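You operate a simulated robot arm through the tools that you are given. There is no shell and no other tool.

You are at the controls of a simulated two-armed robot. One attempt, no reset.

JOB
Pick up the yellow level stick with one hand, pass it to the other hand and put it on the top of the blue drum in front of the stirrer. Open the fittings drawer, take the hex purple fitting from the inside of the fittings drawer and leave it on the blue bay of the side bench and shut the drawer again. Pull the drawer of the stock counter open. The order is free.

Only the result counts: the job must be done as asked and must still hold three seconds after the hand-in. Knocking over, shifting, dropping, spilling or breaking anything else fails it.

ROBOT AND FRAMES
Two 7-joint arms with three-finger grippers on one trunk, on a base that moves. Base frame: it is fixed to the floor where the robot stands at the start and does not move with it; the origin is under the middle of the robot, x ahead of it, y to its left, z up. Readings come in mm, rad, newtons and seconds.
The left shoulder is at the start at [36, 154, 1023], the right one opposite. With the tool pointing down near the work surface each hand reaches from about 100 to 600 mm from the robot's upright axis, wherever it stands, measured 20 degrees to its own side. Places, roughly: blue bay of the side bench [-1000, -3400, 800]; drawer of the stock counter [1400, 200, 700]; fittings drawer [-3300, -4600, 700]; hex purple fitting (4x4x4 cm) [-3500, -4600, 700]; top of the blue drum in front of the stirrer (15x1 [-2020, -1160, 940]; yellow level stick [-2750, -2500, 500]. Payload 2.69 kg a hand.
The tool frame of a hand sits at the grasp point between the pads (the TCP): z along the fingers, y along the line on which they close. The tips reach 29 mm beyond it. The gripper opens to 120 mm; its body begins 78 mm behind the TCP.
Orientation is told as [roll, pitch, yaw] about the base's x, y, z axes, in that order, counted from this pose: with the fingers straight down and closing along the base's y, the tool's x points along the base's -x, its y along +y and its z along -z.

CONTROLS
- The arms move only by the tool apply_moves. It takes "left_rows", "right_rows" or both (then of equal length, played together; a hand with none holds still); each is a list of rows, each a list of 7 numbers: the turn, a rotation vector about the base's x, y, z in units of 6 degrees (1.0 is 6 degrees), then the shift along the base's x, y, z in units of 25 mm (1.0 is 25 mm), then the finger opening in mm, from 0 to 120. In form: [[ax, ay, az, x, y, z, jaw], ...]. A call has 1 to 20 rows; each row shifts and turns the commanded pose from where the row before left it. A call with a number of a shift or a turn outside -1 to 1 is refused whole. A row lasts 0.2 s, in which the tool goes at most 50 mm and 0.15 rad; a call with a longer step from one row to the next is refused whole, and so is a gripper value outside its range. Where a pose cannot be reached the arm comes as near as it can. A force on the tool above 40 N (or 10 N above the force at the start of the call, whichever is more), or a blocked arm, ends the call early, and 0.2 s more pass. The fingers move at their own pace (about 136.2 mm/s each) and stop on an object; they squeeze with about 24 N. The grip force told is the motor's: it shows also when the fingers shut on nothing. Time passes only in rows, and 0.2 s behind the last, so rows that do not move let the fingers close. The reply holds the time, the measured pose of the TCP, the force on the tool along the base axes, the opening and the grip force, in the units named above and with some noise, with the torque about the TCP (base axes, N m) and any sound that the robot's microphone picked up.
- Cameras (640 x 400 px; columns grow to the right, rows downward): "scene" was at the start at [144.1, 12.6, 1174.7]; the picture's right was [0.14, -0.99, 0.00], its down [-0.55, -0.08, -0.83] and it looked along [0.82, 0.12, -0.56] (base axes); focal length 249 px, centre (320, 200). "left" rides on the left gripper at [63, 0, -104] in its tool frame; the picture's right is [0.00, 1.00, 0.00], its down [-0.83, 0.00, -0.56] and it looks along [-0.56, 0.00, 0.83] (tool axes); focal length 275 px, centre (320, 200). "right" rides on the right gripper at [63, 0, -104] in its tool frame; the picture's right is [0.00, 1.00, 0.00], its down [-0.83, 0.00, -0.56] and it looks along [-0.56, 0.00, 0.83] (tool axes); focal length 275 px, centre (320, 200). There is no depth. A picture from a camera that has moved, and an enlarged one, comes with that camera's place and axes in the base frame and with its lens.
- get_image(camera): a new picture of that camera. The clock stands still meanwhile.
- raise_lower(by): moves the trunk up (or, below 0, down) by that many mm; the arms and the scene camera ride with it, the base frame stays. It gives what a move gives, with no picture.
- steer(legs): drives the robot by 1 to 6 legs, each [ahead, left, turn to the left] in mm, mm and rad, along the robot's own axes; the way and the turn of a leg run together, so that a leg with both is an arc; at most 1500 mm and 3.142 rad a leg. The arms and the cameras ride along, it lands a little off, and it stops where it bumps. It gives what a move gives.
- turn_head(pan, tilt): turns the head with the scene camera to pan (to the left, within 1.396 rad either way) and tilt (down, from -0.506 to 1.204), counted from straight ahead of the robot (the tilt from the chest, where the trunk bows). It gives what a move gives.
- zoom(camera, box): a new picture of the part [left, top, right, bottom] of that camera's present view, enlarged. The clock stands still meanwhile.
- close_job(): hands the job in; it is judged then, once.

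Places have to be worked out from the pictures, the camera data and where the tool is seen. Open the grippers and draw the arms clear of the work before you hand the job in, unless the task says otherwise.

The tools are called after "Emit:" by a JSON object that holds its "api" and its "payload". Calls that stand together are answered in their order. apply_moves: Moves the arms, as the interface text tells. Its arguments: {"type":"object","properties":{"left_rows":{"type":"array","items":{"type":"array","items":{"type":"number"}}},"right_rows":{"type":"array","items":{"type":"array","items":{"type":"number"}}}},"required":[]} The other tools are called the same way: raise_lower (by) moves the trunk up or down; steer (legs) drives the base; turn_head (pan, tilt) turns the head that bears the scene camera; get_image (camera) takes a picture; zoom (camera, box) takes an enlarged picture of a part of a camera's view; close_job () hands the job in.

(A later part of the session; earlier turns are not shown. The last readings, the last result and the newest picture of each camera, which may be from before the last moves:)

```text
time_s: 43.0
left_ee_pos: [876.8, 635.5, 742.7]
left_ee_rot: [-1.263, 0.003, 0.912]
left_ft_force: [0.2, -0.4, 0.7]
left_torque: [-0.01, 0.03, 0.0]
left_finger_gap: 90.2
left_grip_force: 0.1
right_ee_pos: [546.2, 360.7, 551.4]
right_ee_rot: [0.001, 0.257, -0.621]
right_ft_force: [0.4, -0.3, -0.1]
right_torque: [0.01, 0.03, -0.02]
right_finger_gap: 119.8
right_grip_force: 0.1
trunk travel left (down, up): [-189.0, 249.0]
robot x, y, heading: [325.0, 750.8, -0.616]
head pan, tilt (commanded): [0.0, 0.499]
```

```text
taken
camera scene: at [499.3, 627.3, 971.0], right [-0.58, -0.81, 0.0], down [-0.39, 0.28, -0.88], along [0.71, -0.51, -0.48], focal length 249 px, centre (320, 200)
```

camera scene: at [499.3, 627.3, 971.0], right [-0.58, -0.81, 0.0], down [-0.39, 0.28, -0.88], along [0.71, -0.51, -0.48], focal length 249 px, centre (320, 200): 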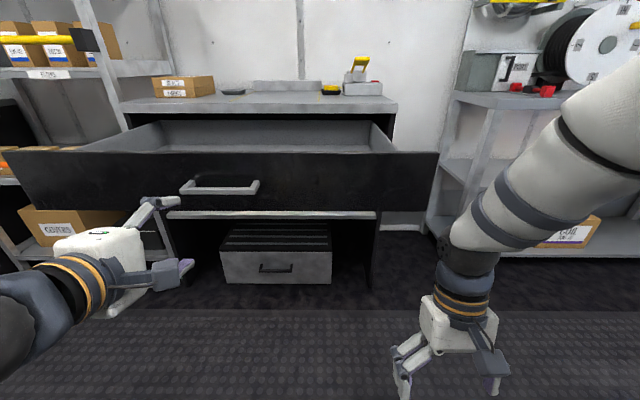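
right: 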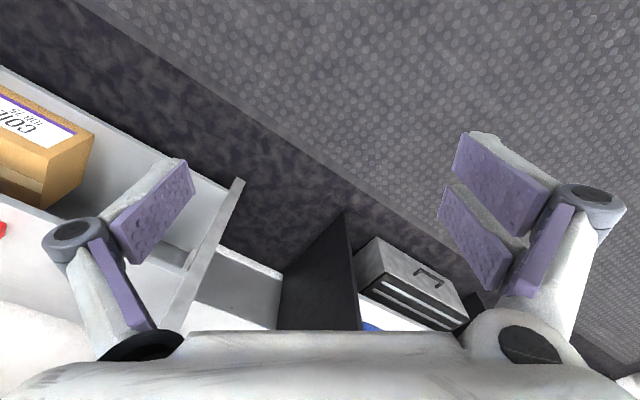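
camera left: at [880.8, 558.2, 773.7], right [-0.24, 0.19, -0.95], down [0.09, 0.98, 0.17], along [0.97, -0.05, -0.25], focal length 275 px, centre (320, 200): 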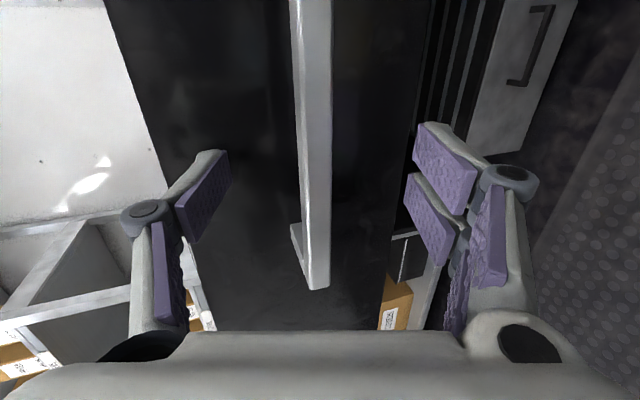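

The counter drawer stays open. I raise the trunk back and restore the left hand: first the roll, then pitch back to pointing down, clear of the drawer.

Emit:
{"api": "raise_lower", "payload": {"by": 200}}

Emit:
{"api": "apply_moves", "payload": {"left_rows": [[0.754, -0.584, -0.302, -0.3, 0.22, 0, 90], [0.754, -0.584, -0.302, -0.3, 0.22, 0, 90], [0.754, -0.584, -0.302, -0.3, 0.22, 0, 90], [0.754, -0.584, -0.302, -0.3, 0.22, 0, 90], [0.754, -0.584, -0.302, 0, 0, 0, 90], [0.754, -0.584, -0.302, 0, 0, 0, 90], [0.754, -0.584, -0.302, 0, 0, 0, 90], [0.754, -0.584, -0.302, 0, 0, 0, 90], [0.754, -0.584, -0.302, 0, 0, 0, 90], [0.754, -0.584, -0.302, 0, 0, 0, 90], [0.754, -0.584, -0.302, 0, 0, 0, 90], [0.754, -0.584, -0.302, 0, 0, 0, 90], [0.754, -0.584, -0.302, 0, 0, 0, 90], [0.754, -0.584, -0.302, 0, 0, 0, 90], [0.754, -0.584, -0.302, 0, 0, 0, 90]]}}

Emit:
{"api": "get_image", "payload": {"camera": "scene"}}

```text
time_s: 45.1
left_ee_pos: [876.5, 635.7, 942.0]
left_ee_rot: [-1.263, 0.003, 0.91]
left_ft_force: [-0.4, 0.2, 0.0]
left_torque: [0.04, 0.0, 0.02]
left_finger_gap: 90.0
left_grip_force: 0.0
right_ee_pos: [546.5, 361.3, 750.9]
right_ee_rot: [0.001, 0.257, -0.62]
right_ft_force: [0.6, 0.1, 0.2]
right_torque: [-0.03, 0.02, 0.0]
right_finger_gap: 120.2
right_grip_force: 0.1
trunk travel left (down, up): [-389.0, 49.0]
robot x, y, heading: [323.9, 751.4, -0.623]
head pan, tilt (commanded): [0.0, 0.499]
```

```text
time_s: 48.4
left_ee_pos: [847.1, 657.4, 941.9]
left_ee_rot: [-0.005, -1.26, -0.652]
left_ft_force: [-0.2, 0.5, -0.7]
left_torque: [0.0, -0.04, 0.01]
left_finger_gap: 90.2
left_grip_force: 0.0
right_ee_pos: [546.1, 361.0, 750.9]
right_ee_rot: [-0.001, 0.257, -0.617]
right_ft_force: [0.8, -0.7, -0.2]
right_torque: [0.0, -0.02, 0.01]
right_finger_gap: 120.0
right_grip_force: 0.0
trunk travel left (down, up): [-389.0, 49.0]
robot x, y, heading: [326.4, 749.9, -0.618]
head pan, tilt (commanded): [0.0, 0.499]
```

```text
taken
camera scene: at [444.5, 666.5, 1183.0], right [-0.58, -0.81, 0.0], down [-0.39, 0.28, -0.88], along [0.71, -0.51, -0.48], focal length 249 px, centre (320, 200)
```

scene: 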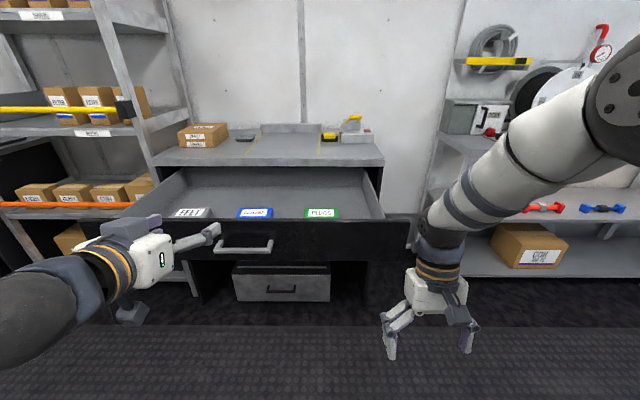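

The left hand is rolled back; now I pitch it back down toward its starting pose.

Emit:
{"api": "apply_moves", "payload": {"left_rows": [[0.5843, 0.8116, 0, -0.13, 0.09, -0.2, 90], [0.5843, 0.8116, 0, -0.13, 0.09, -0.2, 90], [0.5843, 0.8116, 0, -0.13, 0.09, -0.2, 90], [0.5843, 0.8116, 0, -0.13, 0.09, -0.2, 90], [0.5843, 0.8116, 0, -0.13, 0.09, -0.2, 90], [0.5843, 0.8116, 0, -0.13, 0.09, -0.2, 90], [0.5843, 0.8116, 0, -0.13, 0.09, -0.2, 90], [0.5843, 0.8116, 0, -0.13, 0.09, -0.2, 90], [0.5843, 0.8116, 0, -0.13, 0.09, -0.2, 90], [0.5843, 0.8116, 0, -0.13, 0.09, -0.2, 90], [0.5843, 0.8116, 0, -0.13, 0.09, -0.2, 90], [0.5843, 0.8116, 0, -0.13, 0.09, -0.2, 90]]}}

Emit:
{"api": "get_image", "payload": {"camera": "scene"}}

```text
time_s: 51.0
left_ee_pos: [809.1, 683.3, 882.9]
left_ee_rot: [-0.034, -0.002, -0.631]
left_ft_force: [-0.2, 0.3, -0.7]
left_torque: [-0.01, 0.0, 0.05]
left_finger_gap: 89.9
left_grip_force: 0.1
right_ee_pos: [546.3, 362.1, 751.1]
right_ee_rot: [0.0, 0.256, -0.62]
right_ft_force: [-0.2, 0.1, 0.1]
right_torque: [-0.03, 0.0, -0.01]
right_finger_gap: 120.0
right_grip_force: 0.0
trunk travel left (down, up): [-389.0, 49.0]
robot x, y, heading: [322.9, 752.7, -0.617]
head pan, tilt (commanded): [0.0, 0.499]
```

```text
taken
camera scene: at [444.5, 666.2, 1182.9], right [-0.58, -0.81, 0.0], down [-0.39, 0.28, -0.88], along [0.71, -0.51, -0.48], focal length 249 px, centre (320, 200)
```

scene: 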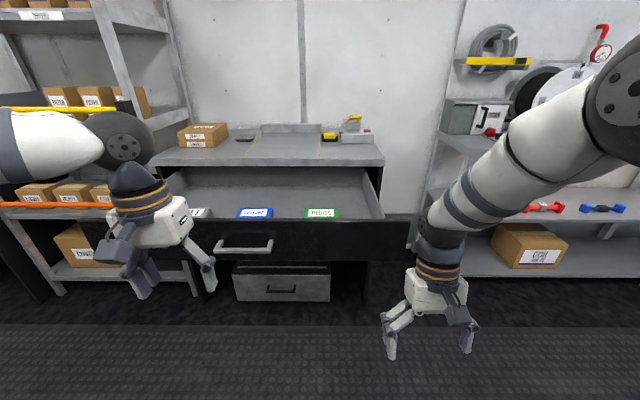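

Both hands are now clear. I level the right hand, then turn right 90° to face down the room and look.

Emit:
{"api": "apply_moves", "payload": {"right_rows": [[-0.36, -0.5, 0, 0, 0, 1, 120], [-0.36, -0.5, 0, 0, 0, 1, 120], [-0.36, -0.5, 0, 0, 0, 1, 120], [-0.36, -0.5, 0, 0, 0, 1, 120]]}}

Emit:
{"api": "steer", "payload": {"legs": [[0, 0, -1.571]]}}

Emit:
{"api": "turn_head", "payload": {"pan": 0.0, "tilt": 0.3}}

Emit:
{"api": "get_image", "payload": {"camera": "scene"}}

```text
time_s: 52.0
left_ee_pos: [808.0, 683.6, 882.6]
left_ee_rot: [-0.033, -0.004, -0.632]
left_ft_force: [0.6, -0.5, 0.9]
left_torque: [0.01, 0.0, 0.0]
left_finger_gap: 90.1
left_grip_force: 0.1
right_ee_pos: [545.0, 361.7, 851.4]
right_ee_rot: [-0.002, -0.004, -0.618]
right_ft_force: [-0.2, -0.2, -0.5]
right_torque: [-0.05, -0.01, 0.01]
right_finger_gap: 119.9
right_grip_force: 0.0
trunk travel left (down, up): [-389.0, 49.0]
robot x, y, heading: [322.6, 749.0, -0.619]
head pan, tilt (commanded): [0.0, 0.499]
```

```text
time_s: 56.1
left_ee_pos: [260.7, 265.4, 881.8]
left_ee_rot: [-0.033, -0.006, -2.194]
left_ft_force: [-0.3, 0.2, 0.1]
left_torque: [-0.01, -0.02, 0.0]
left_finger_gap: 90.1
left_grip_force: 0.1
right_ee_pos: [-62.9, 526.5, 852.6]
right_ee_rot: [-0.003, -0.001, -2.182]
right_ft_force: [0.5, 0.2, -0.3]
right_torque: [-0.07, 0.02, 0.05]
right_finger_gap: 119.9
right_grip_force: 0.2
trunk travel left (down, up): [-389.0, 49.0]
robot x, y, heading: [329.1, 750.7, -2.187]
head pan, tilt (commanded): [0.0, 0.499]
```

```text
time_s: 56.9
left_ee_pos: [261.3, 265.8, 882.2]
left_ee_rot: [-0.033, -0.005, -2.193]
left_ft_force: [0.9, -0.6, 0.0]
left_torque: [-0.01, 0.01, 0.01]
left_finger_gap: 90.1
left_grip_force: 0.2
right_ee_pos: [-63.8, 526.1, 851.8]
right_ee_rot: [-0.002, -0.002, -2.182]
right_ft_force: [0.3, 0.8, 0.3]
right_torque: [-0.04, -0.03, 0.03]
right_finger_gap: 119.8
right_grip_force: 0.0
trunk travel left (down, up): [-389.0, 49.0]
robot x, y, heading: [323.1, 752.5, -2.183]
head pan, tilt (commanded): [0.0, 0.3]
```

```text
taken
camera scene: at [241.3, 629.9, 1201.3], right [-0.82, 0.57, 0.0], down [0.17, 0.24, -0.96], along [-0.55, -0.78, -0.3], focal length 249 px, centre (320, 200)
```

scene: 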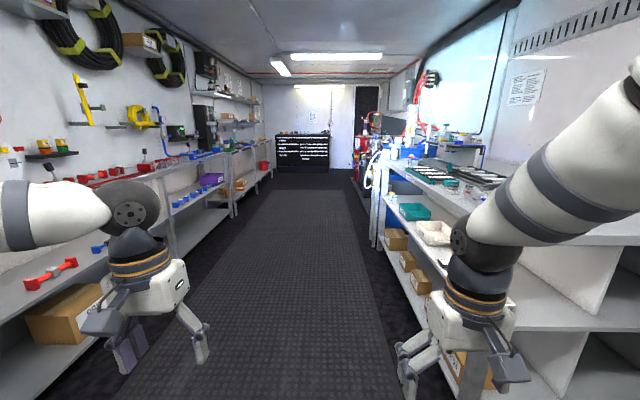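

The aisle is clear between the benches (w from about -780 to +1000). I shift left 200 mm to the middle and drive ahead 2800 mm.

Emit:
{"api": "steer", "payload": {"legs": [[0, 200, -0.006], [1500, 0, 0], [1300, 0, 0]]}}

Emit:
{"api": "turn_head", "payload": {"pan": 0.0, "tilt": 0.35}}

Emit:
{"api": "get_image", "payload": {"camera": "scene"}}

Emit:
{"api": "turn_head", "payload": {"pan": -0.9, "tilt": 0.35}}

Emit:
{"api": "get_image", "payload": {"camera": "scene"}}

```text
time_s: 72.2
left_ee_pos: [-1188.8, -2128.5, 882.8]
left_ee_rot: [-0.03, -0.002, -2.196]
left_ft_force: [0.0, 0.4, -0.7]
left_torque: [-0.02, -0.02, 0.01]
left_finger_gap: 90.0
left_grip_force: 0.1
right_ee_pos: [-1513.6, -1867.3, 851.7]
right_ee_rot: [-0.003, -0.002, -2.181]
right_ft_force: [0.3, -0.1, -0.4]
right_torque: [-0.03, 0.02, 0.01]
right_finger_gap: 120.1
right_grip_force: 0.1
trunk travel left (down, up): [-389.0, 49.0]
robot x, y, heading: [-1126.7, -1640.6, -2.178]
head pan, tilt (commanded): [0.0, 0.3]
```

```text
time_s: 72.8
left_ee_pos: [-1188.1, -2128.5, 882.9]
left_ee_rot: [-0.034, -0.007, -2.195]
left_ft_force: [0.1, 0.1, 0.0]
left_torque: [-0.03, 0.01, 0.02]
left_finger_gap: 89.8
left_grip_force: 0.2
right_ee_pos: [-1512.5, -1868.1, 850.9]
right_ee_rot: [-0.002, -0.002, -2.183]
right_ft_force: [-0.3, -0.1, 0.3]
right_torque: [0.04, 0.02, 0.0]
right_finger_gap: 119.9
right_grip_force: 0.0
trunk travel left (down, up): [-389.0, 49.0]
robot x, y, heading: [-1122.5, -1640.8, -2.179]
head pan, tilt (commanded): [0.0, 0.351]
```

```text
taken
camera scene: at [-1207.6, -1764.0, 1196.7], right [-0.82, 0.58, 0.0], down [0.2, 0.28, -0.94], along [-0.54, -0.77, -0.34], focal length 249 px, centre (320, 200)
```

scene: 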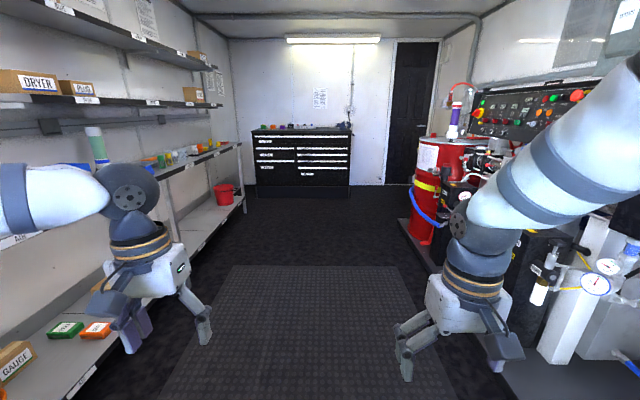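

```text
time_s: 74.0
left_ee_pos: [-1188.1, -2128.7, 881.8]
left_ee_rot: [-0.032, -0.006, -2.197]
left_ft_force: [-0.5, -0.4, 0.1]
left_torque: [-0.01, -0.01, 0.0]
left_finger_gap: 90.0
left_grip_force: 0.2
right_ee_pos: [-1512.3, -1867.7, 851.5]
right_ee_rot: [-0.003, -0.003, -2.184]
right_ft_force: [-0.1, -0.4, -0.3]
right_torque: [0.02, 0.01, -0.01]
right_finger_gap: 120.0
right_grip_force: 0.0
trunk travel left (down, up): [-389.0, 49.0]
robot x, y, heading: [-1122.6, -1642.4, -2.182]
head pan, tilt (commanded): [-0.901, 0.351]
```

```text
taken
camera scene: at [-1247.0, -1693.2, 1196.7], right [-0.06, 1.0, 0.0], down [0.34, 0.02, -0.94], along [-0.94, -0.05, -0.34], focal length 249 px, centre (320, 200)
```

scene: 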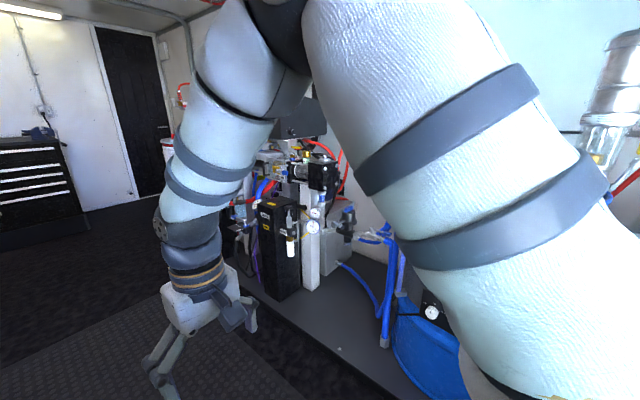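

The drum area is to my right. I turn right 90° to face that wall and look at the drum and stirrer.

Emit:
{"api": "steer", "payload": {"legs": [[0, 0, -1.58]]}}

Emit:
{"api": "turn_head", "payload": {"pan": 0.1, "tilt": 0.35}}

Emit:
{"api": "get_image", "payload": {"camera": "scene"}}

```text
time_s: 78.2
left_ee_pos: [-1611.0, -1578.2, 882.6]
left_ee_rot: [-0.035, -0.006, 2.514]
left_ft_force: [0.0, -0.1, 0.5]
left_torque: [-0.03, 0.0, 0.02]
left_finger_gap: 90.1
left_grip_force: 0.0
right_ee_pos: [-1347.7, -1254.5, 850.8]
right_ee_rot: [-0.001, -0.002, 2.526]
right_ft_force: [0.4, -0.4, 0.1]
right_torque: [0.01, -0.02, 0.01]
right_finger_gap: 120.0
right_grip_force: 0.1
trunk travel left (down, up): [-389.0, 49.0]
robot x, y, heading: [-1123.0, -1642.1, 2.531]
head pan, tilt (commanded): [-0.901, 0.351]
```

```text
time_s: 79.5
left_ee_pos: [-1609.7, -1577.5, 882.1]
left_ee_rot: [-0.034, -0.005, 2.515]
left_ft_force: [0.3, 0.0, -0.2]
left_torque: [-0.03, 0.01, -0.02]
left_finger_gap: 89.9
left_grip_force: 0.2
right_ee_pos: [-1347.6, -1255.1, 850.7]
right_ee_rot: [-0.003, -0.001, 2.529]
right_ft_force: [-0.8, 0.4, -0.3]
right_torque: [0.0, 0.0, 0.04]
right_finger_gap: 120.0
right_grip_force: 0.1
trunk travel left (down, up): [-389.0, 49.0]
robot x, y, heading: [-1124.2, -1640.7, 2.529]
head pan, tilt (commanded): [0.099, 0.351]
```

```text
taken
camera scene: at [-1248.2, -1565.9, 1196.7], right [0.49, 0.87, 0.0], down [0.3, -0.17, -0.94], along [-0.82, 0.46, -0.34], focal length 249 px, centre (320, 200)
```

scene: 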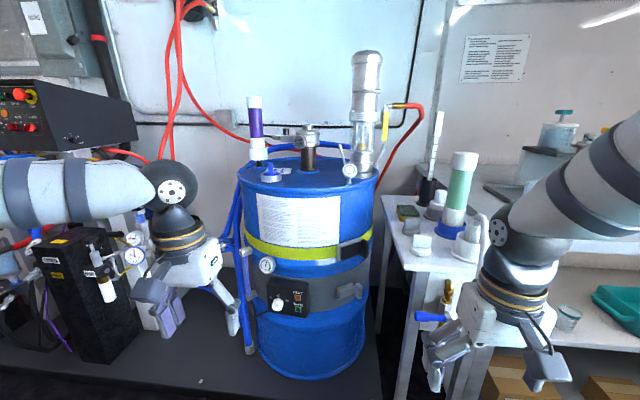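

I see the blue drum with the stirrer on top. I zoom on the drum top to see free space in front of the stirrer.

Emit:
{"api": "zoom", "payload": {"camera": "scene", "box": [210, 80, 410, 240]}}

Emit:
{"api": "turn_head", "payload": {"pan": 1.0, "tilt": 0.45}}

Emit:
{"api": "get_image", "payload": {"camera": "scene"}}

```text
2.50 times, centred on (310, 160) of scene
camera zoom: at [-1248.2, -1565.9, 1196.7], right [0.49, 0.87, 0.0], down [0.3, -0.17, -0.94], along [-0.82, 0.46, -0.34], focal length 622 px, centre (345, 300)
```

zoom: 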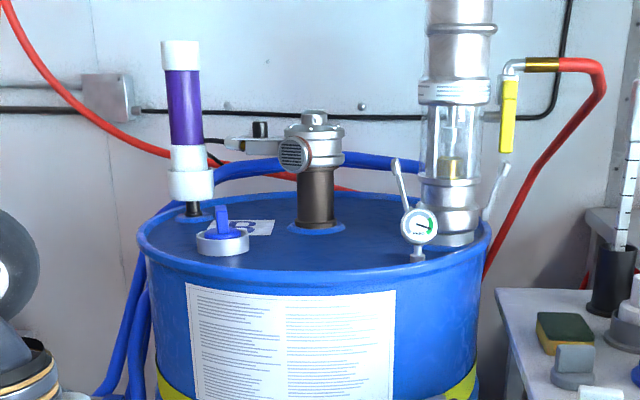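

```text
time_s: 80.7
left_ee_pos: [-1609.5, -1577.9, 882.4]
left_ee_rot: [-0.034, -0.006, 2.516]
left_ft_force: [-0.4, 0.2, 0.6]
left_torque: [-0.02, 0.0, 0.02]
left_finger_gap: 89.8
left_grip_force: 0.0
right_ee_pos: [-1348.3, -1254.5, 851.0]
right_ee_rot: [-0.001, -0.002, 2.527]
right_ft_force: [-0.2, 0.3, 0.2]
right_torque: [0.01, 0.01, 0.04]
right_finger_gap: 120.0
right_grip_force: 0.1
trunk travel left (down, up): [-389.0, 49.0]
robot x, y, heading: [-1121.7, -1643.2, 2.528]
head pan, tilt (commanded): [1.0, 0.45]
```

```text
taken
camera scene: at [-1252.4, -1646.4, 1187.5], right [-0.38, 0.93, 0.0], down [0.4, 0.16, -0.9], along [-0.83, -0.34, -0.44], focal length 249 px, centre (320, 200)
```

scene: 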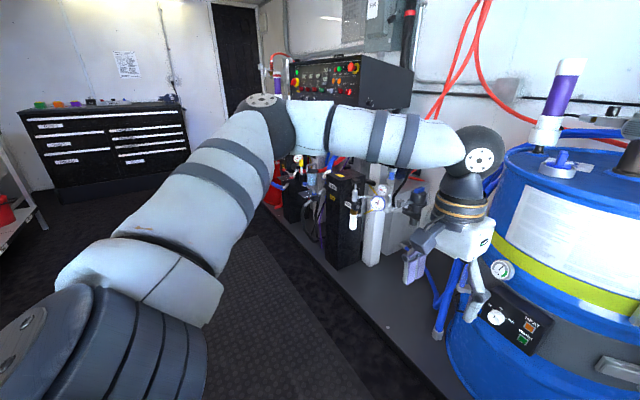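

The drum top has a free area between the blue cap and the gauge. The stick is further down by the red drum; I slide left 1450 mm along the aisle and look for it.

Emit:
{"api": "steer", "payload": {"legs": [[0, 1450, -0.01]]}}

Emit:
{"api": "turn_head", "payload": {"pan": 0.0, "tilt": 0.5}}

Emit:
{"api": "get_image", "payload": {"camera": "scene"}}

```text
time_s: 92.0
left_ee_pos: [-2457.2, -2744.1, 882.3]
left_ee_rot: [-0.035, -0.005, 2.494]
left_ft_force: [1.0, 0.5, -0.4]
left_torque: [-0.03, -0.01, -0.01]
left_finger_gap: 89.6
left_grip_force: 0.0
right_ee_pos: [-2188.2, -2427.2, 851.4]
right_ee_rot: [0.0, -0.001, 2.503]
right_ft_force: [0.0, 0.4, -0.4]
right_torque: [0.02, -0.02, 0.07]
right_finger_gap: 120.1
right_grip_force: 0.0
trunk travel left (down, up): [-389.0, 49.0]
robot x, y, heading: [-1978.4, -2821.0, 2.505]
head pan, tilt (commanded): [1.0, 0.45]
```

```text
time_s: 93.2
left_ee_pos: [-2458.0, -2744.1, 882.9]
left_ee_rot: [-0.034, -0.004, 2.493]
left_ft_force: [-0.6, 0.8, 0.2]
left_torque: [0.01, 0.01, 0.0]
left_finger_gap: 90.0
left_grip_force: 0.1
right_ee_pos: [-2188.7, -2426.5, 852.3]
right_ee_rot: [-0.003, -0.002, 2.506]
right_ft_force: [0.7, 0.1, 0.1]
right_torque: [0.04, 0.0, 0.02]
right_finger_gap: 120.2
right_grip_force: 0.1
trunk travel left (down, up): [-389.0, 49.0]
robot x, y, heading: [-1974.3, -2820.7, 2.509]
head pan, tilt (commanded): [0.0, 0.499]
```

```text
taken
camera scene: at [-2089.2, -2733.4, 1183.0], right [0.59, 0.81, 0.0], down [0.39, -0.28, -0.88], along [-0.71, 0.52, -0.48], focal length 249 px, centre (320, 200)
```

scene: 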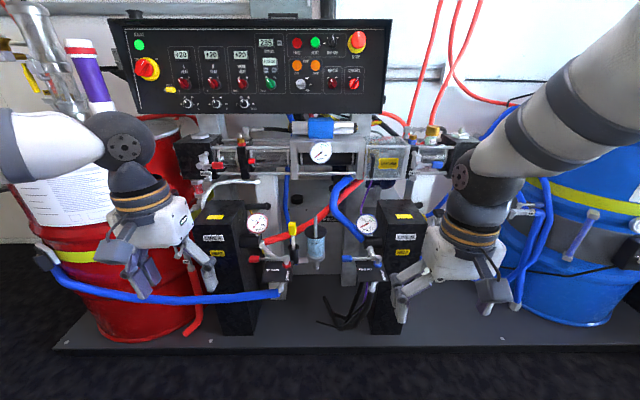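

The stick should appear near pixel (264, 276). I zoom there to find it.

Emit:
{"api": "zoom", "payload": {"camera": "scene", "box": [180, 190, 420, 340]}}

Emit:
{"api": "zoom", "payload": {"camera": "scene", "box": [0, 0, 320, 200]}}

```text
2.67 times, centred on (300, 265) of scene
camera zoom: at [-2089.2, -2733.4, 1183.0], right [0.59, 0.81, 0.0], down [0.39, -0.28, -0.88], along [-0.71, 0.52, -0.48], focal length 664 px, centre (373, 27)
```

zoom: 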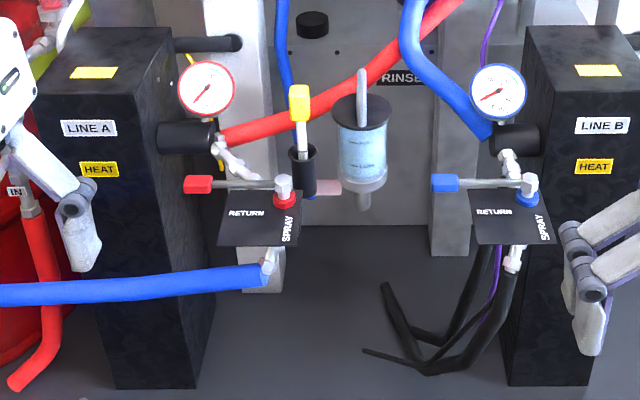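

```text
2.00 times, centred on (160, 100) of scene
camera zoom: at [-2089.2, -2733.4, 1183.0], right [0.59, 0.81, 0.0], down [0.39, -0.28, -0.88], along [-0.71, 0.52, -0.48], focal length 498 px, centre (640, 400)
```

zoom: 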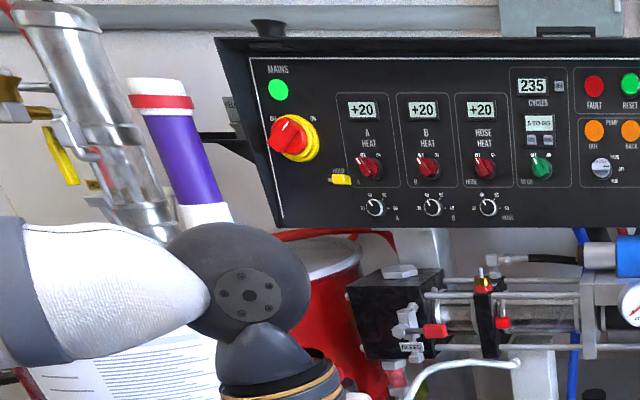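

The yellow-headed stick stands in a black cup between LINE A and the blue rinse bottle, behind the red lever. I drive 250 mm forward for a closer look and parallax.

Emit:
{"api": "steer", "payload": {"legs": [[250, 0, 0.01]]}}

Emit:
{"api": "turn_head", "payload": {"pan": 0.1, "tilt": 0.6}}

Emit:
{"api": "get_image", "payload": {"camera": "scene"}}

Emit:
{"api": "zoom", "payload": {"camera": "scene", "box": [220, 120, 460, 270]}}

```text
time_s: 95.1
left_ee_pos: [-2660.3, -2599.3, 880.9]
left_ee_rot: [-0.032, -0.003, 2.501]
left_ft_force: [0.2, -0.6, 0.6]
left_torque: [-0.03, -0.03, 0.0]
left_finger_gap: 89.8
left_grip_force: 0.1
right_ee_pos: [-2394.7, -2280.1, 850.9]
right_ee_rot: [-0.001, -0.003, 2.513]
right_ft_force: [-0.3, 0.5, -0.5]
right_torque: [0.03, -0.03, 0.04]
right_finger_gap: 120.1
right_grip_force: 0.1
trunk travel left (down, up): [-389.0, 49.0]
robot x, y, heading: [-2180.1, -2672.1, 2.511]
head pan, tilt (commanded): [0.0, 0.499]
```

```text
time_s: 95.8
left_ee_pos: [-2660.0, -2599.4, 882.7]
left_ee_rot: [-0.033, -0.006, 2.502]
left_ft_force: [0.9, 0.5, -0.2]
left_torque: [-0.04, -0.01, 0.0]
left_finger_gap: 90.0
left_grip_force: 0.1
right_ee_pos: [-2394.8, -2279.8, 852.1]
right_ee_rot: [-0.001, -0.003, 2.512]
right_ft_force: [-0.1, -0.4, 0.5]
right_torque: [-0.02, 0.0, 0.02]
right_finger_gap: 120.0
right_grip_force: 0.0
trunk travel left (down, up): [-389.0, 49.0]
robot x, y, heading: [-2177.9, -2671.4, 2.513]
head pan, tilt (commanded): [0.099, 0.6]
```

```text
taken
camera scene: at [-2294.9, -2594.6, 1173.9], right [0.51, 0.86, 0.0], down [0.49, -0.29, -0.83], along [-0.71, 0.42, -0.56], focal length 249 px, centre (320, 200)
```

scene: 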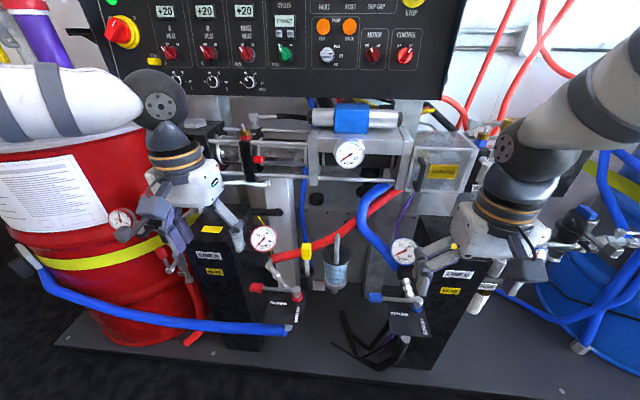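

```text
2.67 times, centred on (340, 195) of scene
camera zoom: at [-2294.9, -2594.6, 1173.9], right [0.51, 0.86, 0.0], down [0.49, -0.29, -0.83], along [-0.71, 0.42, -0.56], focal length 664 px, centre (267, 213)
```

zoom: 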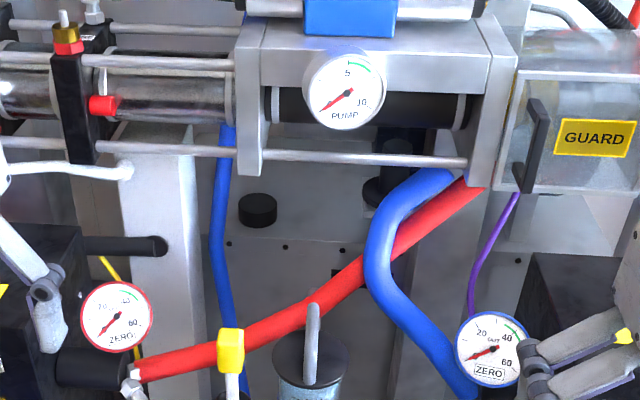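

Triangulation puts the yellow head at about (-2735, -2381, 669): forward 621, left 92 from me, with the cup rim near z≈590. The pump is ~100 mm behind it. I drive 100 mm closer and zoom on the cup area.

Emit:
{"api": "steer", "payload": {"legs": [[100, 0, 0.007]]}}

Emit:
{"api": "turn_head", "payload": {"pan": 0.1, "tilt": 0.8}}

Emit:
{"api": "get_image", "payload": {"camera": "scene"}}

Emit:
{"api": "zoom", "payload": {"camera": "scene", "box": [220, 140, 420, 265]}}

Emit:
{"api": "get_image", "payload": {"camera": "left"}}

```text
time_s: 96.9
left_ee_pos: [-2742.6, -2543.5, 882.4]
left_ee_rot: [-0.032, -0.004, 2.508]
left_ft_force: [-0.7, -0.3, 0.3]
left_torque: [-0.01, -0.01, 0.01]
left_finger_gap: 90.0
left_grip_force: 0.1
right_ee_pos: [-2477.8, -2221.7, 851.0]
right_ee_rot: [-0.001, 0.0, 2.518]
right_ft_force: [0.7, -0.4, -0.5]
right_torque: [-0.03, -0.02, -0.01]
right_finger_gap: 120.0
right_grip_force: 0.1
trunk travel left (down, up): [-389.0, 49.0]
robot x, y, heading: [-2258.3, -2612.9, 2.516]
head pan, tilt (commanded): [0.099, 0.6]
```

```text
time_s: 97.6
left_ee_pos: [-2740.9, -2544.7, 883.1]
left_ee_rot: [-0.032, -0.006, 2.508]
left_ft_force: [0.2, 0.5, -1.1]
left_torque: [0.03, 0.0, 0.01]
left_finger_gap: 89.9
left_grip_force: 0.1
right_ee_pos: [-2477.4, -2223.3, 850.9]
right_ee_rot: [-0.001, -0.002, 2.518]
right_ft_force: [-0.2, 0.6, 0.4]
right_torque: [-0.02, -0.01, 0.0]
right_finger_gap: 120.1
right_grip_force: 0.0
trunk travel left (down, up): [-389.0, 49.0]
robot x, y, heading: [-2258.3, -2612.2, 2.517]
head pan, tilt (commanded): [0.099, 0.799]
```

```text
taken
camera scene: at [-2369.1, -2541.3, 1157.1], right [0.5, 0.87, 0.0], down [0.62, -0.36, -0.7], along [-0.6, 0.35, -0.72], focal length 249 px, centre (320, 200)
```

scene: 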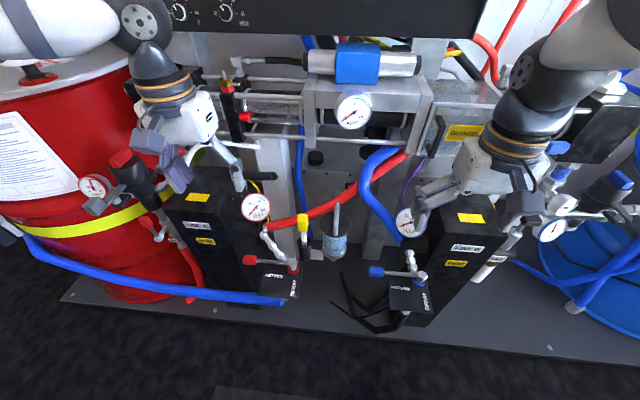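

```text
3.20 times, centred on (320, 202) of scene
camera zoom: at [-2369.1, -2541.3, 1157.1], right [0.5, 0.87, 0.0], down [0.62, -0.36, -0.7], along [-0.6, 0.35, -0.72], focal length 796 px, centre (320, 192)
```

zoom: 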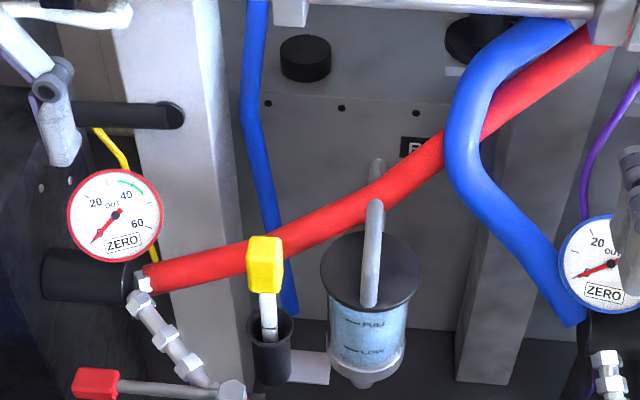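

```text
taken
camera left: at [-2693.3, -2585.7, 986.2], right [-0.6, -0.8, -0.03], down [-0.68, 0.48, 0.56], along [-0.43, 0.36, -0.83], focal length 275 px, centre (320, 200)
```

left: 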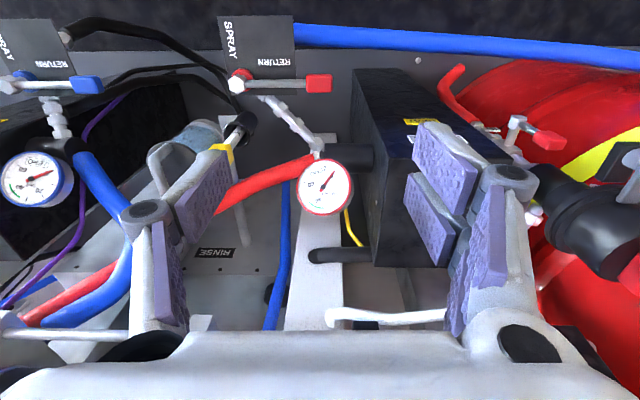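

The red hose passes behind the yellow head. I zoom in the left wrist view to judge the clearance between stick and hose.

Emit:
{"api": "zoom", "payload": {"camera": "left", "box": [120, 60, 360, 210]}}

```text
2.67 times, centred on (240, 135) of left
camera zoom: at [-2693.3, -2585.7, 986.2], right [-0.6, -0.8, -0.03], down [-0.68, 0.48, 0.56], along [-0.43, 0.36, -0.83], focal length 734 px, centre (533, 373)
```

zoom: 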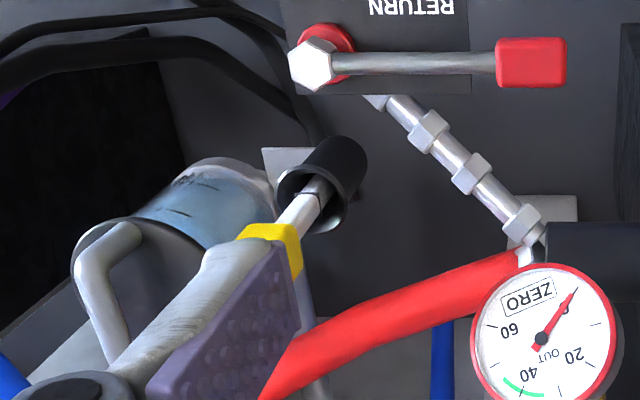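

Stick position confirmed at (-2735, -2381), head z≈645–698; the hose is ~80 mm behind, the bottle ~80 mm to the right, and the gauge ~130 mm to the left. I move the left hand above it with the jaw at 60 mm.

Emit:
{"api": "apply_moves", "payload": {"left_rows": [[-0.246, 0.181, 0, 0.04, 0.94, 0, 60], [0, 0, 0, 0.03, 0.94, 0, 60], [0, 0, 0, 0.03, 0.94, 0, 60], [0, 0, 0, 0.03, 0.94, 0, 60], [0, 0, 0, 0.03, 0.94, 0, 60], [0, 0, 0, 0.03, 0.94, 0, 60], [0, 0, 0, 0.03, 0.91, 0, 60], [0, 0, 0, 0, 0, -0.8, 60], [0, 0, 0, 0, 0, -0.8, 60]]}}

Emit:
{"api": "get_image", "payload": {"camera": "left"}}

Emit:
{"api": "get_image", "payload": {"camera": "scene"}}

```text
time_s: 99.6
left_ee_pos: [-2736.0, -2378.9, 841.5]
left_ee_rot: [0.0, -0.007, 2.507]
left_ft_force: [0.2, 0.3, -0.4]
left_torque: [0.01, 0.01, 0.02]
left_finger_gap: 60.1
left_grip_force: 0.1
right_ee_pos: [-2478.0, -2223.2, 852.8]
right_ee_rot: [-0.002, -0.002, 2.519]
right_ft_force: [0.7, 0.5, -0.7]
right_torque: [0.0, -0.03, 0.0]
right_finger_gap: 120.0
right_grip_force: 0.1
trunk travel left (down, up): [-389.0, 49.0]
robot x, y, heading: [-2256.6, -2612.1, 2.512]
head pan, tilt (commanded): [0.099, 0.799]
```

```text
taken
camera left: at [-2685.8, -2418.2, 944.9], right [-0.6, -0.8, 0.0], down [-0.67, 0.49, 0.56], along [-0.45, 0.33, -0.83], focal length 275 px, centre (320, 200)
```

left: 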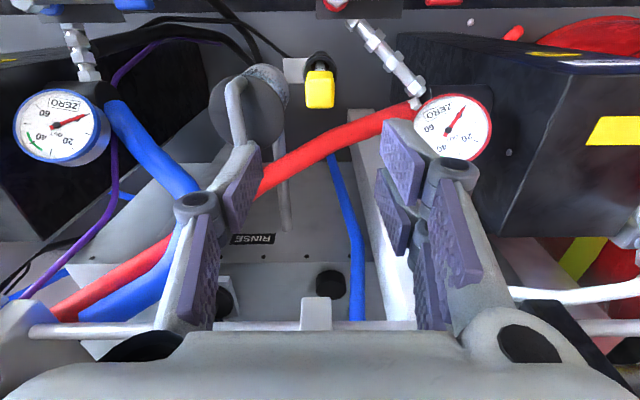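

```text
taken
camera scene: at [-2369.2, -2541.1, 1157.0], right [0.5, 0.87, 0.0], down [0.62, -0.36, -0.7], along [-0.6, 0.35, -0.72], focal length 249 px, centre (320, 200)
```

scene: 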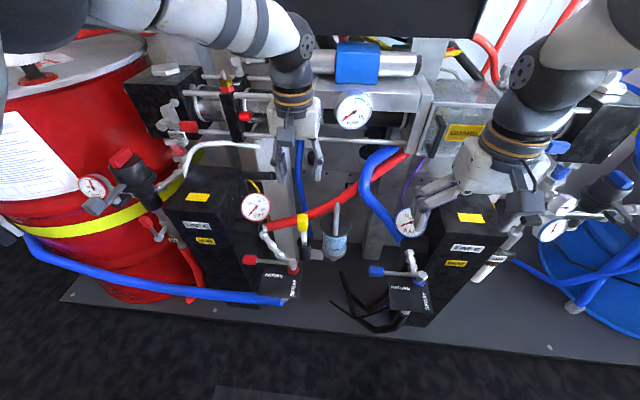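

The head is centred between the fingers within a few mm. I descend to z≈680 with a 3 mm backward correction.

Emit:
{"api": "apply_moves", "payload": {"left_rows": [[0, 0, 0, 0.1, -0.07, -0.92, 60], [0, 0, 0, 0, 0, -0.92, 60], [0, 0, 0, 0, 0, -0.92, 60], [0, 0, 0, 0, 0, -0.92, 60], [0, 0, 0, 0, 0, -0.92, 60], [0, 0, 0, 0, 0, -0.92, 60], [0, 0, 0, 0, 0, -0.9, 60]]}}

Emit:
{"api": "get_image", "payload": {"camera": "left"}}

Emit:
{"api": "zoom", "payload": {"camera": "scene", "box": [200, 120, 400, 270]}}

```text
time_s: 101.2
left_ee_pos: [-2732.6, -2382.0, 681.1]
left_ee_rot: [-0.002, -0.005, 2.509]
left_ft_force: [0.1, 0.4, 0.2]
left_torque: [0.01, -0.02, 0.0]
left_finger_gap: 59.9
left_grip_force: 0.1
right_ee_pos: [-2476.6, -2223.3, 851.1]
right_ee_rot: [-0.001, -0.002, 2.518]
right_ft_force: [-0.1, 0.1, -0.3]
right_torque: [-0.03, 0.02, -0.04]
right_finger_gap: 120.1
right_grip_force: 0.1
trunk travel left (down, up): [-389.0, 49.0]
robot x, y, heading: [-2255.1, -2616.1, 2.512]
head pan, tilt (commanded): [0.099, 0.799]
```

```text
taken
camera left: at [-2683.4, -2421.3, 785.1], right [-0.6, -0.8, 0.0], down [-0.67, 0.49, 0.56], along [-0.45, 0.33, -0.83], focal length 275 px, centre (320, 200)
```

left: 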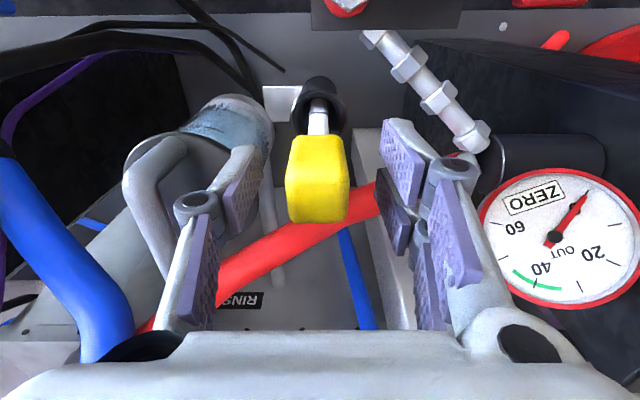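

```text
2.67 times, centred on (300, 195) of scene
camera zoom: at [-2369.2, -2541.2, 1157.0], right [0.5, 0.87, 0.0], down [0.62, -0.36, -0.7], along [-0.6, 0.35, -0.72], focal length 664 px, centre (373, 213)
```

zoom: 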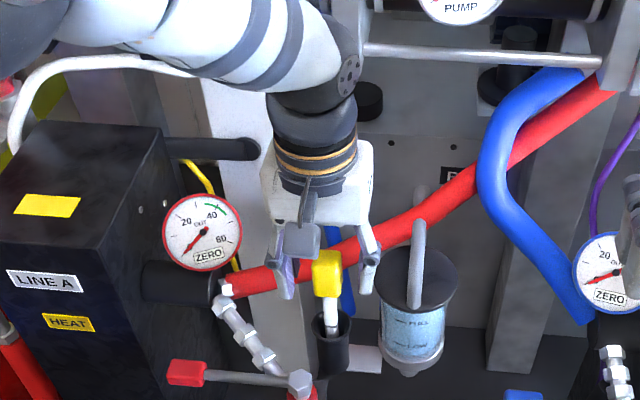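

The head sits between the pads (spanning ~10 mm above to ~31 mm below the TCP). I close the left gripper.

Emit:
{"api": "apply_moves", "payload": {"left_rows": [[0, 0, 0, 0, 0, 0, 30], [0, 0, 0, 0, 0, 0, 0], [0, 0, 0, 0, 0, 0, 0], [0, 0, 0, 0, 0, 0, 0]]}}

Emit:
{"api": "get_image", "payload": {"camera": "left"}}

```text
time_s: 102.2
left_ee_pos: [-2734.0, -2382.6, 681.6]
left_ee_rot: [-0.001, -0.004, 2.508]
left_ft_force: [-0.3, -0.1, -0.9]
left_torque: [0.01, 0.01, 0.02]
left_finger_gap: 25.4
left_grip_force: 24.3
right_ee_pos: [-2477.8, -2223.2, 851.4]
right_ee_rot: [0.0, -0.002, 2.518]
right_ft_force: [0.3, 0.0, -0.4]
right_torque: [0.01, -0.01, -0.01]
right_finger_gap: 119.9
right_grip_force: 0.1
trunk travel left (down, up): [-389.0, 49.0]
robot x, y, heading: [-2258.0, -2616.1, 2.519]
head pan, tilt (commanded): [0.099, 0.799]
```

```text
taken
camera left: at [-2683.2, -2421.3, 785.5], right [-0.6, -0.8, 0.0], down [-0.67, 0.49, 0.56], along [-0.45, 0.33, -0.83], focal length 275 px, centre (320, 200)
```

left: 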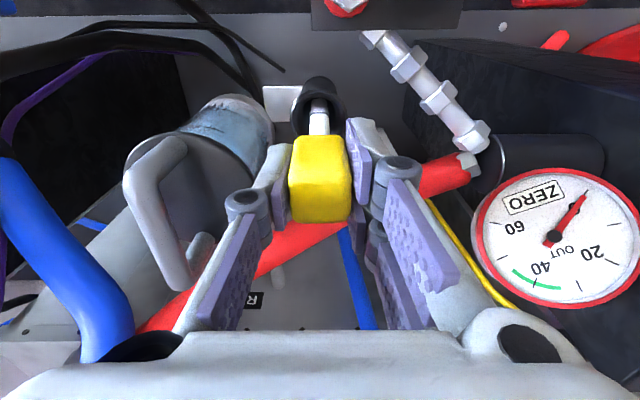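

The head is gripped (gap 25.4 mm). I lift straight up 150 mm.

Emit:
{"api": "apply_moves", "payload": {"left_rows": [[0, 0, 0, 0, 0, 0.5, 0], [0, 0, 0, 0, 0, 0.8, 0], [0, 0, 0, 0, 0, 0.8, 0], [0, 0, 0, 0, 0, 0.8, 0], [0, 0, 0, 0, 0, 0.8, 0], [0, 0, 0, 0, 0, 0.8, 0], [0, 0, 0, 0, 0, 0.8, 0], [0, 0, 0, 0, 0, 0.8, 0]]}}

Emit:
{"api": "get_image", "payload": {"camera": "left"}}

Emit:
{"api": "zoom", "payload": {"camera": "scene", "box": [200, 80, 440, 280]}}

```text
time_s: 104.0
left_ee_pos: [-2732.8, -2381.8, 834.8]
left_ee_rot: [0.0, -0.004, 2.509]
left_ft_force: [0.5, 0.0, -0.1]
left_torque: [-0.05, -0.03, 0.02]
left_finger_gap: 25.4
left_grip_force: 23.9
right_ee_pos: [-2478.2, -2223.9, 851.5]
right_ee_rot: [-0.001, -0.003, 2.519]
right_ft_force: [0.2, 0.2, 0.9]
right_torque: [0.01, 0.02, 0.0]
right_finger_gap: 120.1
right_grip_force: 0.0
trunk travel left (down, up): [-389.0, 49.0]
robot x, y, heading: [-2256.2, -2613.1, 2.518]
head pan, tilt (commanded): [0.099, 0.799]
```

```text
taken
camera left: at [-2682.9, -2420.8, 938.7], right [-0.6, -0.8, 0.0], down [-0.67, 0.49, 0.56], along [-0.45, 0.33, -0.83], focal length 275 px, centre (320, 200)
```

left: 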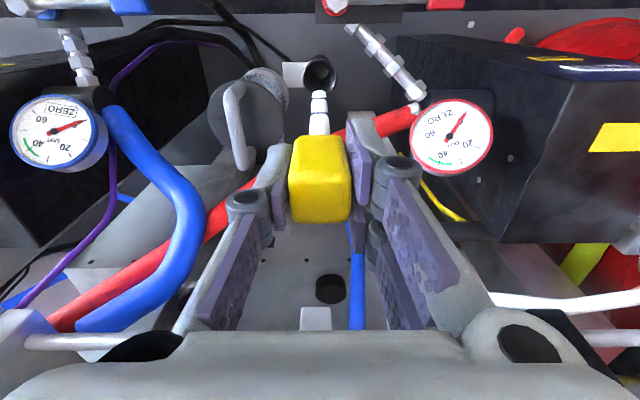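

```text
2.00 times, centred on (320, 180) of scene
camera zoom: at [-2368.9, -2541.4, 1157.1], right [0.5, 0.87, 0.0], down [0.62, -0.36, -0.7], along [-0.6, 0.35, -0.72], focal length 498 px, centre (320, 240)
```

zoom: 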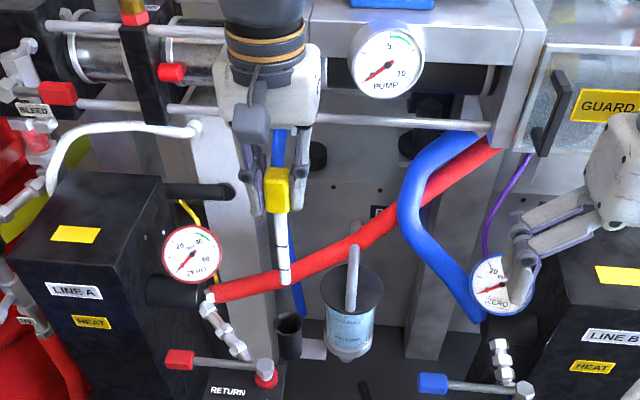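

The stick is out of the cup (bottom ~163 mm below the TCP, total length ~173 mm). I lift a bit more and back the base away from the machine by 330 mm.

Emit:
{"api": "apply_moves", "payload": {"left_rows": [[0, 0, 0, 0, 0, 0.8, 0], [0, 0, 0, 0, 0, 0.8, 0], [0, 0, 0, 0, 0, 0.8, 0]]}}

Emit:
{"api": "steer", "payload": {"legs": [[-330, 0, 0]]}}

Emit:
{"api": "turn_head", "payload": {"pan": 0.0, "tilt": 0.8}}

Emit:
{"api": "get_image", "payload": {"camera": "scene"}}

```text
time_s: 104.8
left_ee_pos: [-2735.5, -2381.7, 894.5]
left_ee_rot: [-0.001, -0.005, 2.508]
left_ft_force: [1.0, -0.4, -0.4]
left_torque: [0.0, -0.02, 0.0]
left_finger_gap: 25.6
left_grip_force: 24.0
right_ee_pos: [-2476.2, -2223.0, 851.4]
right_ee_rot: [-0.001, -0.002, 2.518]
right_ft_force: [-0.6, 0.2, 0.3]
right_torque: [-0.03, 0.02, 0.01]
right_finger_gap: 119.8
right_grip_force: 0.1
trunk travel left (down, up): [-389.0, 49.0]
robot x, y, heading: [-2255.2, -2612.7, 2.516]
head pan, tilt (commanded): [0.099, 0.799]
```

```text
time_s: 107.0
left_ee_pos: [-2468.1, -2573.1, 895.5]
left_ee_rot: [-0.001, -0.005, 2.507]
left_ft_force: [-0.5, -0.1, -1.1]
left_torque: [0.02, 0.04, -0.01]
left_finger_gap: 25.4
left_grip_force: 23.7
right_ee_pos: [-2210.5, -2414.4, 851.0]
right_ee_rot: [-0.001, -0.002, 2.518]
right_ft_force: [0.1, -0.2, 0.2]
right_torque: [0.01, -0.02, 0.01]
right_finger_gap: 119.9
right_grip_force: 0.1
trunk travel left (down, up): [-389.0, 49.0]
robot x, y, heading: [-1987.3, -2807.1, 2.521]
head pan, tilt (commanded): [0.099, 0.799]
```

```text
time_s: 107.7
left_ee_pos: [-2468.2, -2573.2, 895.3]
left_ee_rot: [0.001, -0.006, 2.504]
left_ft_force: [0.1, 0.5, -0.8]
left_torque: [0.03, 0.01, 0.0]
left_finger_gap: 25.4
left_grip_force: 23.7
right_ee_pos: [-2210.9, -2413.9, 851.1]
right_ee_rot: [-0.002, 0.0, 2.516]
right_ft_force: [0.0, -0.5, -0.2]
right_torque: [0.03, -0.01, 0.01]
right_finger_gap: 120.1
right_grip_force: 0.0
trunk travel left (down, up): [-389.0, 49.0]
robot x, y, heading: [-1989.1, -2804.5, 2.517]
head pan, tilt (commanded): [0.0, 0.799]
```

```text
taken
camera scene: at [-2098.9, -2725.4, 1157.0], right [0.58, 0.81, 0.0], down [0.58, -0.42, -0.7], along [-0.57, 0.41, -0.72], focal length 249 px, centre (320, 200)
```

scene: 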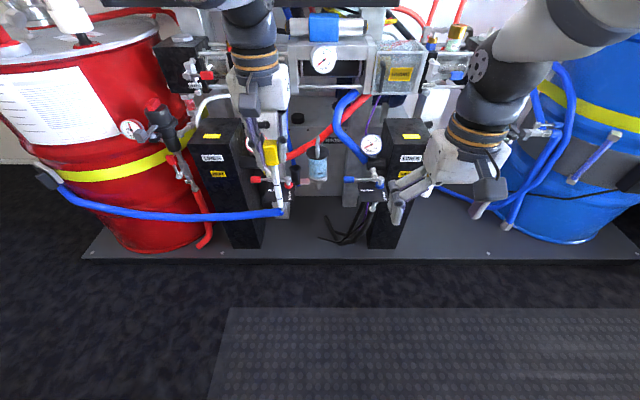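

The stick is clear and held vertically. For the pass I roll the left hand so the stick lies horizontally pointing to my right, and yaw the right hand by 90° so it can close across the shaft from above.

Emit:
{"api": "apply_moves", "payload": {"left_rows": [[0.811, -0.585, 0, 0.101, -0.198, -0.093, 0], [0.811, -0.585, 0, 0.101, -0.198, -0.093, 0], [0.811, -0.585, 0, 0.101, -0.198, -0.093, 0], [0.811, -0.585, 0, 0.101, -0.198, -0.093, 0], [0.811, -0.585, 0, 0.101, -0.198, -0.093, 0], [0.811, -0.585, 0, 0.101, -0.198, -0.093, 0], [0.811, -0.585, 0, 0.101, -0.198, -0.093, 0], [0.811, -0.585, 0, 0.101, -0.198, -0.093, 0], [0.811, -0.585, 0, 0.101, -0.198, -0.093, 0], [0.811, -0.585, 0, 0.101, -0.198, -0.093, 0], [0.811, -0.585, 0, 0.101, -0.198, -0.093, 0], [0.811, -0.585, 0, 0.101, -0.198, -0.093, 0], [0.811, -0.585, 0, 0.101, -0.198, -0.093, 0], [0.811, -0.585, 0, 0.101, -0.198, -0.093, 0], [0.811, -0.585, 0, 0.101, -0.198, -0.093, 0]], "right_rows": [[0, 0, 1, 0, 0, 0.21, 120], [0, 0, 1, 0, 0, 0.21, 120], [0, 0, 1, 0, 0, 0.21, 120], [0, 0, 1, 0, 0, 0.21, 120], [0, 0, 1, 0, 0, 0.21, 120], [0, 0, 1, 0, 0, 0.21, 120], [0, 0, 1, 0, 0, 0.21, 120], [0, 0, 1, 0, 0, 0.21, 120], [0, 0, 1, 0, 0, 0.21, 120], [0, 0, 1, 0, 0, 0.21, 120], [0, 0, 1, 0, 0, 0.21, 120], [0, 0, 1, 0, 0, 0.21, 120], [0, 0, 1, 0, 0, 0.21, 120], [0, 0, 1, 0, 0, 0.21, 120], [0, 0, 1, 0, 0, 0.21, 120]]}}

Emit:
{"api": "get_image", "payload": {"camera": "scene"}}

```text
time_s: 110.9
left_ee_pos: [-2430.3, -2648.1, 859.9]
left_ee_rot: [-1.575, -0.012, 2.522]
left_ft_force: [0.0, 0.3, -0.5]
left_torque: [-0.02, 0.04, 0.0]
left_finger_gap: 25.4
left_grip_force: 24.3
right_ee_pos: [-2210.4, -2414.2, 928.7]
right_ee_rot: [-0.002, -0.001, -2.194]
right_ft_force: [0.7, -1.0, -0.5]
right_torque: [-0.02, 0.02, -0.03]
right_finger_gap: 120.1
right_grip_force: 0.2
trunk travel left (down, up): [-389.0, 49.0]
robot x, y, heading: [-1990.4, -2803.3, 2.519]
head pan, tilt (commanded): [0.0, 0.799]
```

```text
taken
camera scene: at [-2098.9, -2725.5, 1157.0], right [0.58, 0.81, 0.0], down [0.58, -0.42, -0.7], along [-0.57, 0.41, -0.72], focal length 249 px, centre (320, 200)
```

scene: 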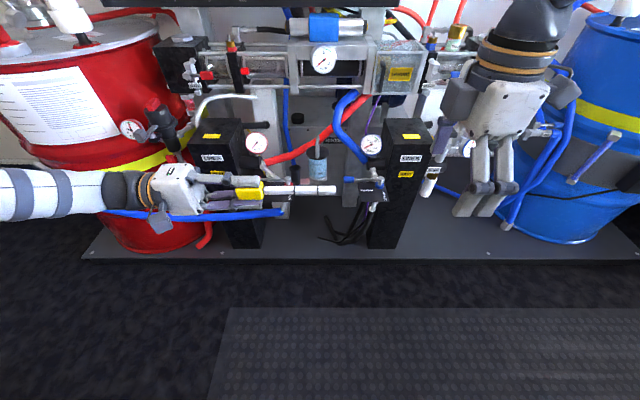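

The stick is horizontal and matches the predicted position. The shaft point 110 mm past the left TCP is (-2366, -2559, 860). I bring the right hand above it.

Emit:
{"api": "apply_moves", "payload": {"right_rows": [[0, 0, 0, -0.89, -0.825, 0, 80], [0, 0, 0, -0.89, -0.825, 0, 80], [0, 0, 0, -0.89, -0.825, 0, 80], [0, 0, 0, -0.89, -0.825, 0, 80], [0, 0, 0, -0.89, -0.825, 0, 80], [0, 0, 0, -0.89, -0.825, 0, 80], [0, 0, 0, -0.89, -0.825, 0, 80]]}}

Emit:
{"api": "get_image", "payload": {"camera": "scene"}}

Emit:
{"api": "get_image", "payload": {"camera": "right"}}

```text
time_s: 112.5
left_ee_pos: [-2430.3, -2647.9, 861.3]
left_ee_rot: [-1.573, -0.011, 2.523]
left_ft_force: [0.1, 0.2, -1.1]
left_torque: [-0.03, 0.04, 0.03]
left_finger_gap: 25.4
left_grip_force: 24.0
right_ee_pos: [-2366.2, -2558.6, 930.1]
right_ee_rot: [0.0, -0.001, -2.195]
right_ft_force: [0.3, 0.0, 0.9]
right_torque: [-0.02, 0.01, 0.03]
right_finger_gap: 80.0
right_grip_force: 0.0
trunk travel left (down, up): [-389.0, 49.0]
robot x, y, heading: [-1992.4, -2805.6, 2.518]
head pan, tilt (commanded): [0.0, 0.799]
```

```text
taken
camera scene: at [-2099.2, -2725.7, 1157.0], right [0.58, 0.81, 0.0], down [0.58, -0.42, -0.7], along [-0.57, 0.41, -0.72], focal length 249 px, centre (320, 200)
```

scene: 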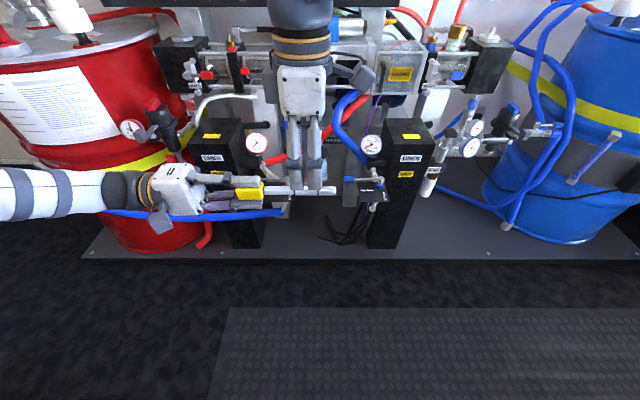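

```text
taken
camera right: at [-2330.4, -2506.7, 1033.5], right [0.81, -0.58, 0.0], down [-0.48, -0.68, 0.56], along [-0.32, -0.45, -0.83], focal length 275 px, centre (320, 200)
```

right: 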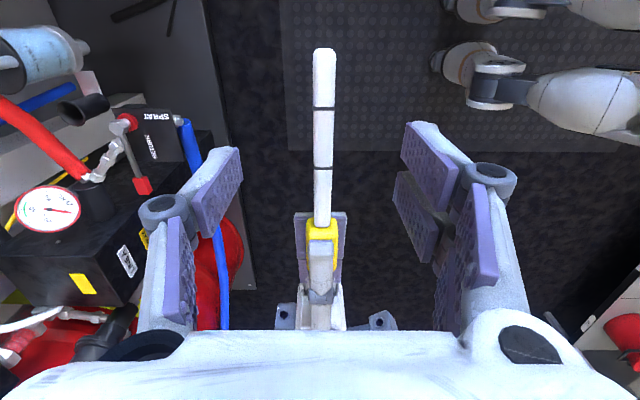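

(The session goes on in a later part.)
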